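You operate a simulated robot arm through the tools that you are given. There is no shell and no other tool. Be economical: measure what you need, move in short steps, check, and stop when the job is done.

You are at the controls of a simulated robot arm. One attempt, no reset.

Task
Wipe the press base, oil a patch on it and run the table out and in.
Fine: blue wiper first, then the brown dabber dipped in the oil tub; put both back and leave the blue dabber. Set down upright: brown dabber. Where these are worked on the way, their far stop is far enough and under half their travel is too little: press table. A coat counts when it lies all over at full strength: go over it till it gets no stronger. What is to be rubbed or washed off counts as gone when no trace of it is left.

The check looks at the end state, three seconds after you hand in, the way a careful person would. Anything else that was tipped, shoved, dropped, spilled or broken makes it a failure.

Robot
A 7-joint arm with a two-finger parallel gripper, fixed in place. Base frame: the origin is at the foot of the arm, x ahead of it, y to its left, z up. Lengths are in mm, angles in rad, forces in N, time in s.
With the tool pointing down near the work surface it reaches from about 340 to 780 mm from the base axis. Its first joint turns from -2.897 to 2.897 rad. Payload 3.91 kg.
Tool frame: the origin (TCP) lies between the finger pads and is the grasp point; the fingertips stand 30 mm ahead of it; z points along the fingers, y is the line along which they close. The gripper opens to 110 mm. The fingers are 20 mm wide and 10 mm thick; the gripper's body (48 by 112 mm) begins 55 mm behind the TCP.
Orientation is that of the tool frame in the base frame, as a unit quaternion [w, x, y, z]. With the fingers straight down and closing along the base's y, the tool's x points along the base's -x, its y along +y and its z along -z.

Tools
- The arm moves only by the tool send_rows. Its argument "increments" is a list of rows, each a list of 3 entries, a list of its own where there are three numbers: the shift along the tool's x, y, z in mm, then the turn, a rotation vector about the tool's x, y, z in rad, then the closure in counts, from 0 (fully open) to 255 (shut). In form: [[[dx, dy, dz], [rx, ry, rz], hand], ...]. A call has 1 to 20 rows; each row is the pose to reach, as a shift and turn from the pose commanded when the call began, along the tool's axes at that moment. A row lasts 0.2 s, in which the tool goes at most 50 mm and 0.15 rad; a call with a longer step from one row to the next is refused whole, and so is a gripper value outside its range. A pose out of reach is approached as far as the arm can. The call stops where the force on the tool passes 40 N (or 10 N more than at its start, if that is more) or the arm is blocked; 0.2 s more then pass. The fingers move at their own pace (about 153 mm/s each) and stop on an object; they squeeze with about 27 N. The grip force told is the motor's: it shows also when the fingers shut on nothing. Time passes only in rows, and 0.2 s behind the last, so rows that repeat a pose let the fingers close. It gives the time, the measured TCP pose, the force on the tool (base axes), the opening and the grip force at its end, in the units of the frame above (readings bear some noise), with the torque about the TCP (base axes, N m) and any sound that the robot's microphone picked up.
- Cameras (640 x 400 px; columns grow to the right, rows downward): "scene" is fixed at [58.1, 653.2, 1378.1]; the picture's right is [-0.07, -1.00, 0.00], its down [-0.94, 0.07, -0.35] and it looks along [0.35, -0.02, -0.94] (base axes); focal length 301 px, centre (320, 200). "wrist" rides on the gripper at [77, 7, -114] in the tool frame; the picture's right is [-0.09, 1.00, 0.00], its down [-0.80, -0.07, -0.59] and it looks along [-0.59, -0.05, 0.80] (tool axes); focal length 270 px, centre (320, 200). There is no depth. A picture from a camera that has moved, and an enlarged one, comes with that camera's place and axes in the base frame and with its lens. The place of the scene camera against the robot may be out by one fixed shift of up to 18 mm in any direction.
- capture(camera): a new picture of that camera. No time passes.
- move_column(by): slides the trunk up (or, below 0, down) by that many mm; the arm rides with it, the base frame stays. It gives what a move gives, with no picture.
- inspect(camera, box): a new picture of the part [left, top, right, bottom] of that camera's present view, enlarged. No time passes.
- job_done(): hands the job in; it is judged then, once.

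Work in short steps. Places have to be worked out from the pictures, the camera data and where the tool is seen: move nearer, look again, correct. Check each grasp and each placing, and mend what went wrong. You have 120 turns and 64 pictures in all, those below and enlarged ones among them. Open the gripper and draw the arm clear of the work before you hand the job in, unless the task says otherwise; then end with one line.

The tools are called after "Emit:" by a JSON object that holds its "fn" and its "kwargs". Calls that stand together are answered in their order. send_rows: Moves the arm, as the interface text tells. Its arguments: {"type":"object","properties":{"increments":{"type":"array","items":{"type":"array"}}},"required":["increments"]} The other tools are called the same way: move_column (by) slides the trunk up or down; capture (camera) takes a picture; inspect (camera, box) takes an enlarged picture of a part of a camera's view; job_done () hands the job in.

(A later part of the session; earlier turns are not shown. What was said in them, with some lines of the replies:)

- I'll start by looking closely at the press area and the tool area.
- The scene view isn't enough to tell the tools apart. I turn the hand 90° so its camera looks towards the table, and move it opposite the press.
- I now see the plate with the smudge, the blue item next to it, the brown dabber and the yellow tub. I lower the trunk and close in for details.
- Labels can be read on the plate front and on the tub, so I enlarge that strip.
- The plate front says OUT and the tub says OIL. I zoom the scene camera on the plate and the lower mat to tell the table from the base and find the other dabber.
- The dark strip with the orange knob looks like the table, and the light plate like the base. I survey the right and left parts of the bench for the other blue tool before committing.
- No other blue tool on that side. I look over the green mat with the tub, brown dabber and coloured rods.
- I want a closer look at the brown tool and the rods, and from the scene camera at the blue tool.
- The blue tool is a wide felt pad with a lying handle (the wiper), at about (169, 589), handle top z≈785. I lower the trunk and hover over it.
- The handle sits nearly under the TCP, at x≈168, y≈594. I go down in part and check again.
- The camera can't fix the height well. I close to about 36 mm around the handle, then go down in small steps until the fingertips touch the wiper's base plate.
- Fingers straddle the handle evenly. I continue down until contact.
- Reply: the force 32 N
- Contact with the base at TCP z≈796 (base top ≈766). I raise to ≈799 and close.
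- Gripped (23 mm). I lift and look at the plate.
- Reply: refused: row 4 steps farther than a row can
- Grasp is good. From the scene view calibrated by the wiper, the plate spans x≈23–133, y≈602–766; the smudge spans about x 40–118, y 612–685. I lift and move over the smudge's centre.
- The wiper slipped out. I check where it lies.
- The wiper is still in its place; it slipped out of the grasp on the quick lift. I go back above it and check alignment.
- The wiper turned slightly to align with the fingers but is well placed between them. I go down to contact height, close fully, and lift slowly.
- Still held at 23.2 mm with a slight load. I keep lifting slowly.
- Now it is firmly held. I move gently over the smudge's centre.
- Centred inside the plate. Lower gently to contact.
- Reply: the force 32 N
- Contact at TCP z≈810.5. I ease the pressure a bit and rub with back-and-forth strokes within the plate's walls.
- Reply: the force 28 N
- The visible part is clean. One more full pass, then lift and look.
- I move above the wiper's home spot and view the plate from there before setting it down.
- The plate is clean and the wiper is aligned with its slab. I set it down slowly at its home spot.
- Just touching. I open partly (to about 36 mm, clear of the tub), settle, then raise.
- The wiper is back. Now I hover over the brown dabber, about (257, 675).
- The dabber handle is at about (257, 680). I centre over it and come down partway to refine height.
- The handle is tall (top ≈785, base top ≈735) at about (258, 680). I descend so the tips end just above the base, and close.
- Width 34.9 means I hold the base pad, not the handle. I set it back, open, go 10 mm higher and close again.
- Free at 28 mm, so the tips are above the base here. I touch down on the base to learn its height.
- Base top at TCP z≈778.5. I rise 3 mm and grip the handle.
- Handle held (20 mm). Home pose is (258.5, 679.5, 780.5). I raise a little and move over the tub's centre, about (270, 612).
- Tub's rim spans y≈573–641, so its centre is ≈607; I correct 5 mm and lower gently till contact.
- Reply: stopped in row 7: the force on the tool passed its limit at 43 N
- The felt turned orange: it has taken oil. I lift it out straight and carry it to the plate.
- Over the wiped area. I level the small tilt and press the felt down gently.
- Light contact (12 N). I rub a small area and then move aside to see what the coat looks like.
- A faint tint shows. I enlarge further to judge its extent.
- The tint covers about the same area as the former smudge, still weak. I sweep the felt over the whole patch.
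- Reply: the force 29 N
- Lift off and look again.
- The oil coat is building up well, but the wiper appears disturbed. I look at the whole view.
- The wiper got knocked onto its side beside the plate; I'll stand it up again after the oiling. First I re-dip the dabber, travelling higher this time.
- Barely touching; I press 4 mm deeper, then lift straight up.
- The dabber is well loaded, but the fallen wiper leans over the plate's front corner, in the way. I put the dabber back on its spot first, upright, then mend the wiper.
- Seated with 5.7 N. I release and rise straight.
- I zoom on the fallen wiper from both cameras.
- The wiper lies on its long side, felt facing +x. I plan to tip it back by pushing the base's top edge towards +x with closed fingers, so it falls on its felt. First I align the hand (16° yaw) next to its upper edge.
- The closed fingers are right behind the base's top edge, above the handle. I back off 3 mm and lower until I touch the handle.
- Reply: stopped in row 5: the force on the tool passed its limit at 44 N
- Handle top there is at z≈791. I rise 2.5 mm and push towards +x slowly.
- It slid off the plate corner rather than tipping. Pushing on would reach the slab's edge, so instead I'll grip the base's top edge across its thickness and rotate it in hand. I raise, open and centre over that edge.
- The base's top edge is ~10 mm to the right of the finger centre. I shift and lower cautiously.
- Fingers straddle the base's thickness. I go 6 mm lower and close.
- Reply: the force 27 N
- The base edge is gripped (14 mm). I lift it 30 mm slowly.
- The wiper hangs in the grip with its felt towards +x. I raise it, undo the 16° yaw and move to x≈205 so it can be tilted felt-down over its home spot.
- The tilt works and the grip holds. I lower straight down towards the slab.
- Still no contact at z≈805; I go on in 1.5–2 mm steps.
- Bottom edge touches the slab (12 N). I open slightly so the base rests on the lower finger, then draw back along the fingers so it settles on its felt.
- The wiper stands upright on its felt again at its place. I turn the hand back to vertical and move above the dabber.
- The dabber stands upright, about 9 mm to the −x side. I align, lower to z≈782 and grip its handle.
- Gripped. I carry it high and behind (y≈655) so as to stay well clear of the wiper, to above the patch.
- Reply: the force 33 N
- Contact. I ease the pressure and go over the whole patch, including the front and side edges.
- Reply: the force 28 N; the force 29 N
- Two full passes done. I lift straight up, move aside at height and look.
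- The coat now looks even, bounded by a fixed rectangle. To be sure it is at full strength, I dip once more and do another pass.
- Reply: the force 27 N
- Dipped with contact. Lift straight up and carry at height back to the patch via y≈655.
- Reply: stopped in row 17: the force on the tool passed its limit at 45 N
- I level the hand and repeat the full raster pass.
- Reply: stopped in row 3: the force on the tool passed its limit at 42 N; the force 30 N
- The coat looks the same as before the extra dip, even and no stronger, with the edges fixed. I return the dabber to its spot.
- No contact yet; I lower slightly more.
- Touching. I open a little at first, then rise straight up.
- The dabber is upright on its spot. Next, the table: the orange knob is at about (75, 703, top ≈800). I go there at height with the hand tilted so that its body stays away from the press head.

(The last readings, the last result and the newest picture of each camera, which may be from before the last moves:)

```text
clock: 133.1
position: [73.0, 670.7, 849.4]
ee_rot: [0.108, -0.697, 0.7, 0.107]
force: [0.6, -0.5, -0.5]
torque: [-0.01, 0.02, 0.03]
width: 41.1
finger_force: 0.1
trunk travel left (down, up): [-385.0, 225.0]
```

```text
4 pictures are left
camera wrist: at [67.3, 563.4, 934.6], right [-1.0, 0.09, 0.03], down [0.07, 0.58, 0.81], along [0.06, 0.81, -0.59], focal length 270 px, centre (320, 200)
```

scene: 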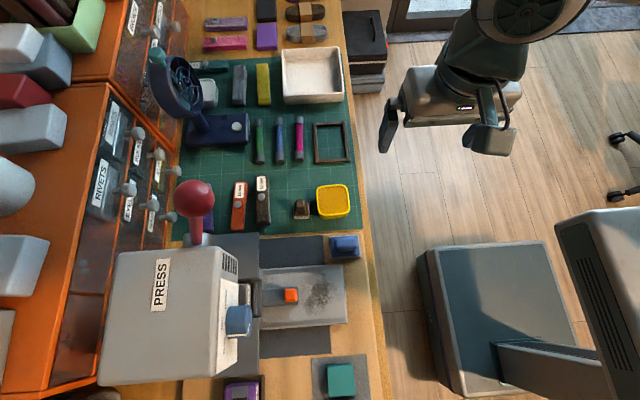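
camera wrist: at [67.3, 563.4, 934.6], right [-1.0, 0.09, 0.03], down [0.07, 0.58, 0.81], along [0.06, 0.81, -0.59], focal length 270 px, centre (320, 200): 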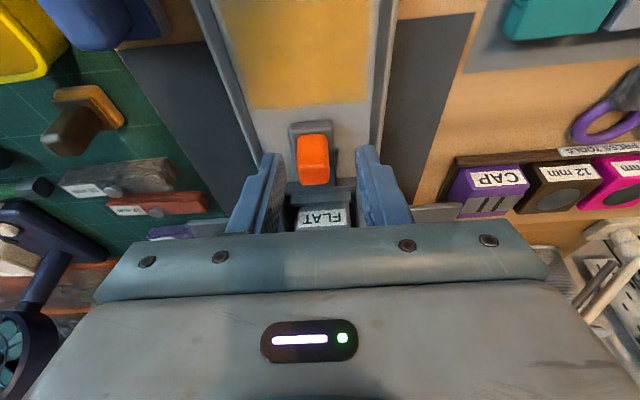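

The knob spans z≈783–811 at y≈703. I bring the open fingers around it and close.

Emit:
{"fn": "send_rows", "kwargs": {"increments": [[[-4, -3.5, 10], [0, 0, 0], 160], [[-8, -3.5, 20], [0, 0, 0], 160], [[-12, -3.5, 30], [0, 0, 0], 160], [[-14.4, -3.5, 38], [0, 0, 0], 160], [[-14.4, -3.5, 38], [0, 0, 0], 200], [[-14.4, -3.5, 38], [0, 0, 0], 255], [[-14.4, -3.5, 38], [0, 0, 0], 255]]}}

```text
clock: 134.7
position: [79.9, 696.3, 815.9]
ee_rot: [0.107, -0.697, 0.701, 0.106]
force: [14.0, -3.6, -2.7]
torque: [0.58, 0.2, 0.51]
width: 21.8
finger_force: 44.7
trunk travel left (down, up): [-385.0, 225.0]
```

Knob gripped. I centre by +3 mm and pull the table out along −y.

Emit:
{"fn": "send_rows", "kwargs": {"increments": [[[0, -3.5, 0], [0, 0, 0], 255], [[4.8, -3.5, -1.5], [0, 0, 0], 255], [[9.6, -3.5, -3], [0, 0, 0], 255], [[14.3, -3.5, -4.4], [0, 0, 0], 255], [[19.1, -3.5, -5.9], [0, 0, 0], 255], [[23.9, -3.5, -7.4], [0, 0, 0], 255], [[28.7, -3.5, -8.9], [0, 0, 0], 255]]}}

```text
clock: 136.2
position: [80.7, 666.0, 816.9]
ee_rot: [0.107, -0.699, 0.699, 0.107]
force: [-2.4, 0.5, -6.9]
torque: [1.46, 0.08, 0.41]
width: 21.8
finger_force: 45.3
trunk travel left (down, up): [-385.0, 225.0]
```

It slides out easily (30 mm so far). I continue until the stop.

Emit:
{"fn": "send_rows", "kwargs": {"increments": [[[4.8, 0, -1.5], [0, 0, 0], 255], [[9.6, 0, -3], [0, 0, 0], 255], [[14.3, 0, -4.4], [0, 0, 0], 255], [[19.1, 0, -5.9], [0, 0, 0], 255], [[23.9, 0, -7.4], [0, 0, 0], 255], [[28.7, 0, -8.9], [0, 0, 0], 255], [[33.4, 0, -10.4], [0, 0, 0], 255], [[38.2, 0, -11.8], [0, 0, 0], 255], [[43, 0, -13.3], [0, 0, 0], 255], [[47.8, 0, -14.8], [0, 0, 0], 255], [[52.5, 0, -16.3], [0, 0, 0], 255], [[57.3, 0, -17.8], [0, 0, 0], 255]]}}

```text
clock: 138.8
position: [80.0, 605.8, 816.0]
ee_rot: [0.108, -0.699, 0.699, 0.107]
force: [-10.5, 0.8, -4.4]
torque: [-0.09, 0.34, 0.29]
width: 21.7
finger_force: 45.4
trunk travel left (down, up): [-385.0, 225.0]
```

90 mm without a stop; I check with the scene camera that the table is really following.

Emit:
{"fn": "inspect", "kwargs": {"camera": "scene", "box": [230, 220, 390, 340]}}

```text
3.33 times, centred on (310, 280) of scene
camera zoom: at [58.1, 653.2, 1378.1], right [-0.07, -1.0, 0.0], down [-0.94, 0.07, -0.35], along [0.35, -0.02, -0.94], focal length 1003 px, centre (353, -67)
```

zoom: 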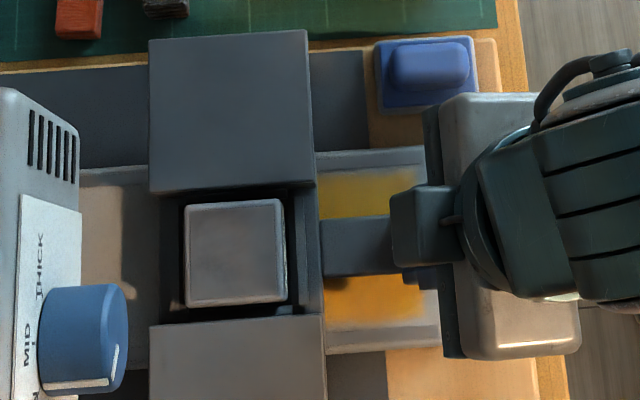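

The whole carriage slides; dark mats show its range, about 30 mm more, ending short of the wiper. I pull on gently towards the stop.

Emit:
{"fn": "send_rows", "kwargs": {"increments": [[[4.8, 0, -1.5], [0, 0, 0], 255], [[9.6, 0, -3], [0, 0, 0], 255], [[14.3, 0, -4.4], [0, 0, 0], 255], [[18.2, 0, -5.6], [0, 0, 0], 255], [[22, 0, -6.8], [0, 0, 0], 255], [[25.8, 0, -8], [0, 0, 0], 255]]}}

```text
clock: 140.2
position: [79.9, 578.8, 815.5]
ee_rot: [0.109, -0.697, 0.701, 0.106]
force: [-8.1, 1.5, -5.5]
torque: [-0.44, 0.27, 0.61]
width: 22.2
finger_force: 44.8
trunk travel left (down, up): [-385.0, 225.0]
```

117 mm out, no stop felt yet. I try up to 8 mm more in small steps (still about 15 mm short of the wiper).

Emit:
{"fn": "send_rows", "kwargs": {"increments": [[[1.9, 0, -0.6], [0, 0, 0], 255], [[3.8, 0, -1.2], [0, 0, 0], 255], [[5.7, 0, -1.8], [0, 0, 0], 255], [[7.6, 0, -2.4], [0, 0, 0], 255]]}}

```text
clock: 141.2
position: [80.1, 570.4, 815.6]
ee_rot: [0.109, -0.698, 0.7, 0.108]
force: [-7.9, 1.3, 5.8]
torque: [-0.86, 0.46, 0.49]
width: 22.2
finger_force: 44.9
trunk travel left (down, up): [-385.0, 225.0]
```

Emit:
{"fn": "inspect", "kwargs": {"camera": "scene", "box": [230, 220, 390, 340]}}

```text
3.33 times, centred on (310, 280) of scene
camera zoom: at [58.1, 653.2, 1378.1], right [-0.07, -1.0, 0.0], down [-0.94, 0.07, -0.35], along [0.35, -0.02, -0.94], focal length 1003 px, centre (353, -67)
```

zoom: 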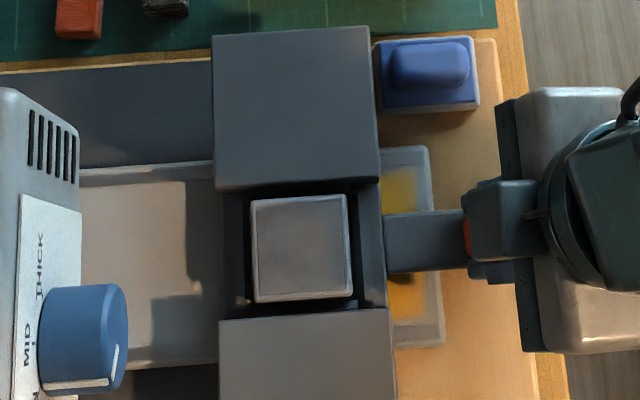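

The carriage has reached the end of its dark mats, right before the wiper; that's virtually the full travel. Now I push it back in.

Emit:
{"fn": "send_rows", "kwargs": {"increments": [[[-4.8, 0, 1.5], [0, 0, 0], 255], [[-11.5, 0, 3.6], [0, 0, 0], 255], [[-19.1, 0, 5.9], [0, 0, 0], 255], [[-27, 0, 8.4], [0, 0, 0], 255], [[-35, 0, 10.8], [0, 0, 0], 255], [[-43, 0, 13.3], [0, 0, 0], 255], [[-51, 0, 15.8], [0, 0, 0], 255], [[-59, 0, 18.3], [0, 0, 0], 255], [[-67, 0, 20.8], [0, 0, 0], 255], [[-75, 0, 23.2], [0, 0, 0], 255], [[-83, 0, 25.7], [0, 0, 0], 255], [[-91, 0, 28.2], [0, 0, 0], 255], [[-99, 0, 30.7], [0, 0, 0], 255], [[-106, 0, 32.9], [0, 0, 0], 255], [[-112, 0, 34.7], [0, 0, 0], 255], [[-116, 0, 36], [0, 0, 0], 255], [[-119, 0, 36.9], [0, 0, 0], 255], [[-121, 0, 37.5], [0, 0, 0], 255]]}}

```text
clock: 145.1
position: [80.1, 694.8, 816.3]
ee_rot: [0.106, -0.699, 0.699, 0.106]
force: [-9.5, -21.1, -10.9]
torque: [0.57, 0.45, 0.48]
width: 22.0
finger_force: 45.6
trunk travel left (down, up): [-385.0, 225.0]
```

It meets the inner stop (−21 N at y≈695). I press 2 mm more to seat it, then release and back off along the fingers.

Emit:
{"fn": "send_rows", "kwargs": {"increments": [[[-1, 0, 0.3], [0, 0, 0], 255], [[-1.5, 0, 0.5], [0, 0, 0], 255]]}}

Emit:
{"fn": "send_rows", "kwargs": {"increments": [[[0, 0, 0], [0, 0, 0], 160], [[0, 0, 0], [0, 0, 0], 160], [[0, 0, -10], [0, 0, 0], 160], [[0, 0, -30], [0, 0, 0], 160], [[5, 0, -60], [0, 0, 0], 160], [[15, 0, -95], [0, 0, 0], 100], [[35, 0, -130], [0, 0, 0], 0], [[60, 0, -165], [0, 0, 0], 0], [[90, 0, -195], [0, 0, 0], 0], [[120, 0, -220], [0, 0, 0], 0], [[150, 0, -220], [0, 0, 0], 0], [[180, 0, -220], [0, 0, 0], 0]]}}

Emit:
{"fn": "capture", "kwargs": {"camera": "scene"}}

```text
clock: 145.7
position: [80.5, 695.9, 816.3]
ee_rot: [0.107, -0.698, 0.7, 0.104]
force: [-10.5, -34.7, -8.2]
torque: [0.2, 0.62, 0.5]
width: 22.0
finger_force: 44.6
trunk travel left (down, up): [-385.0, 225.0]
```

```text
clock: 148.2
position: [81.3, 459.5, 972.5]
ee_rot: [0.107, -0.698, 0.7, 0.107]
force: [0.0, 0.1, 0.6]
torque: [-0.04, 0.0, 0.02]
width: 110.1
finger_force: 0.0
trunk travel left (down, up): [-385.0, 225.0]
```

```text
1 pictures are left
```

scene: 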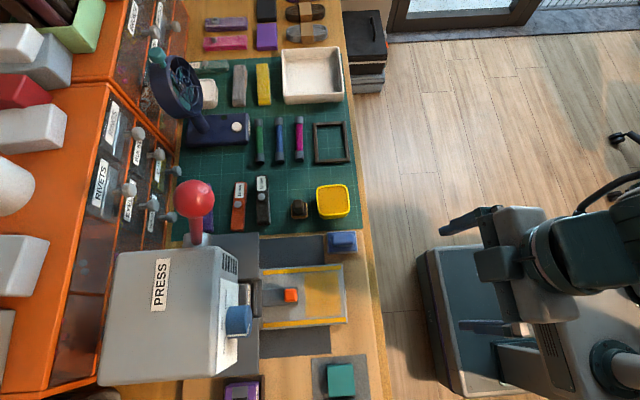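

All things seem in place. I use the last picture to check the plate, wiper and dabber closely.

Emit:
{"fn": "inspect", "kwargs": {"camera": "scene", "box": [230, 180, 380, 340]}}

```text
2.50 times, centred on (305, 260) of scene
camera zoom: at [58.1, 653.2, 1378.1], right [-0.07, -1.0, 0.0], down [-0.94, 0.07, -0.35], along [0.35, -0.02, -0.94], focal length 752 px, centre (358, 50)
```

zoom: 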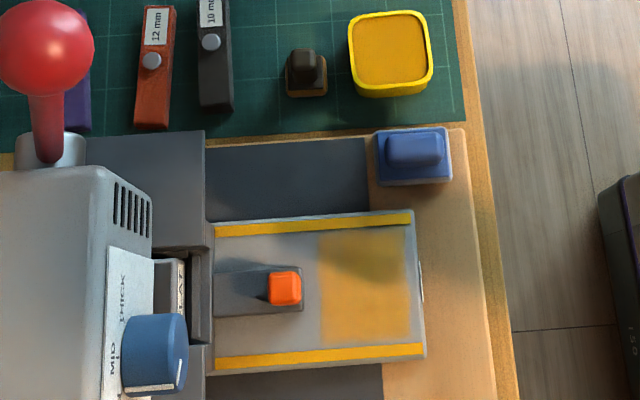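

The checks hold: the base is clean, the oil patch is even with the ways now oiled too, and the table is in. The wiper lies on its felt, the dabber stands upright, the tub is undisturbed, and the arm is clear with the gripper open. I hand in.

Emit:
{"fn": "job_done", "kwargs": {}}

```text
The job is handed in.
```

I wiped the press base, oiled the patch until the coat got no stronger, and ran the table out about 126 mm and back in to its inner stop. I stopped the table just short of the wiper without feeling the far stop. I knocked the blue wiper over on the way and stood it back up about 10 mm from its first spot. The brown dabber is back upright in its place, and I did not use the blue dabber, which I never saw in the pictures.
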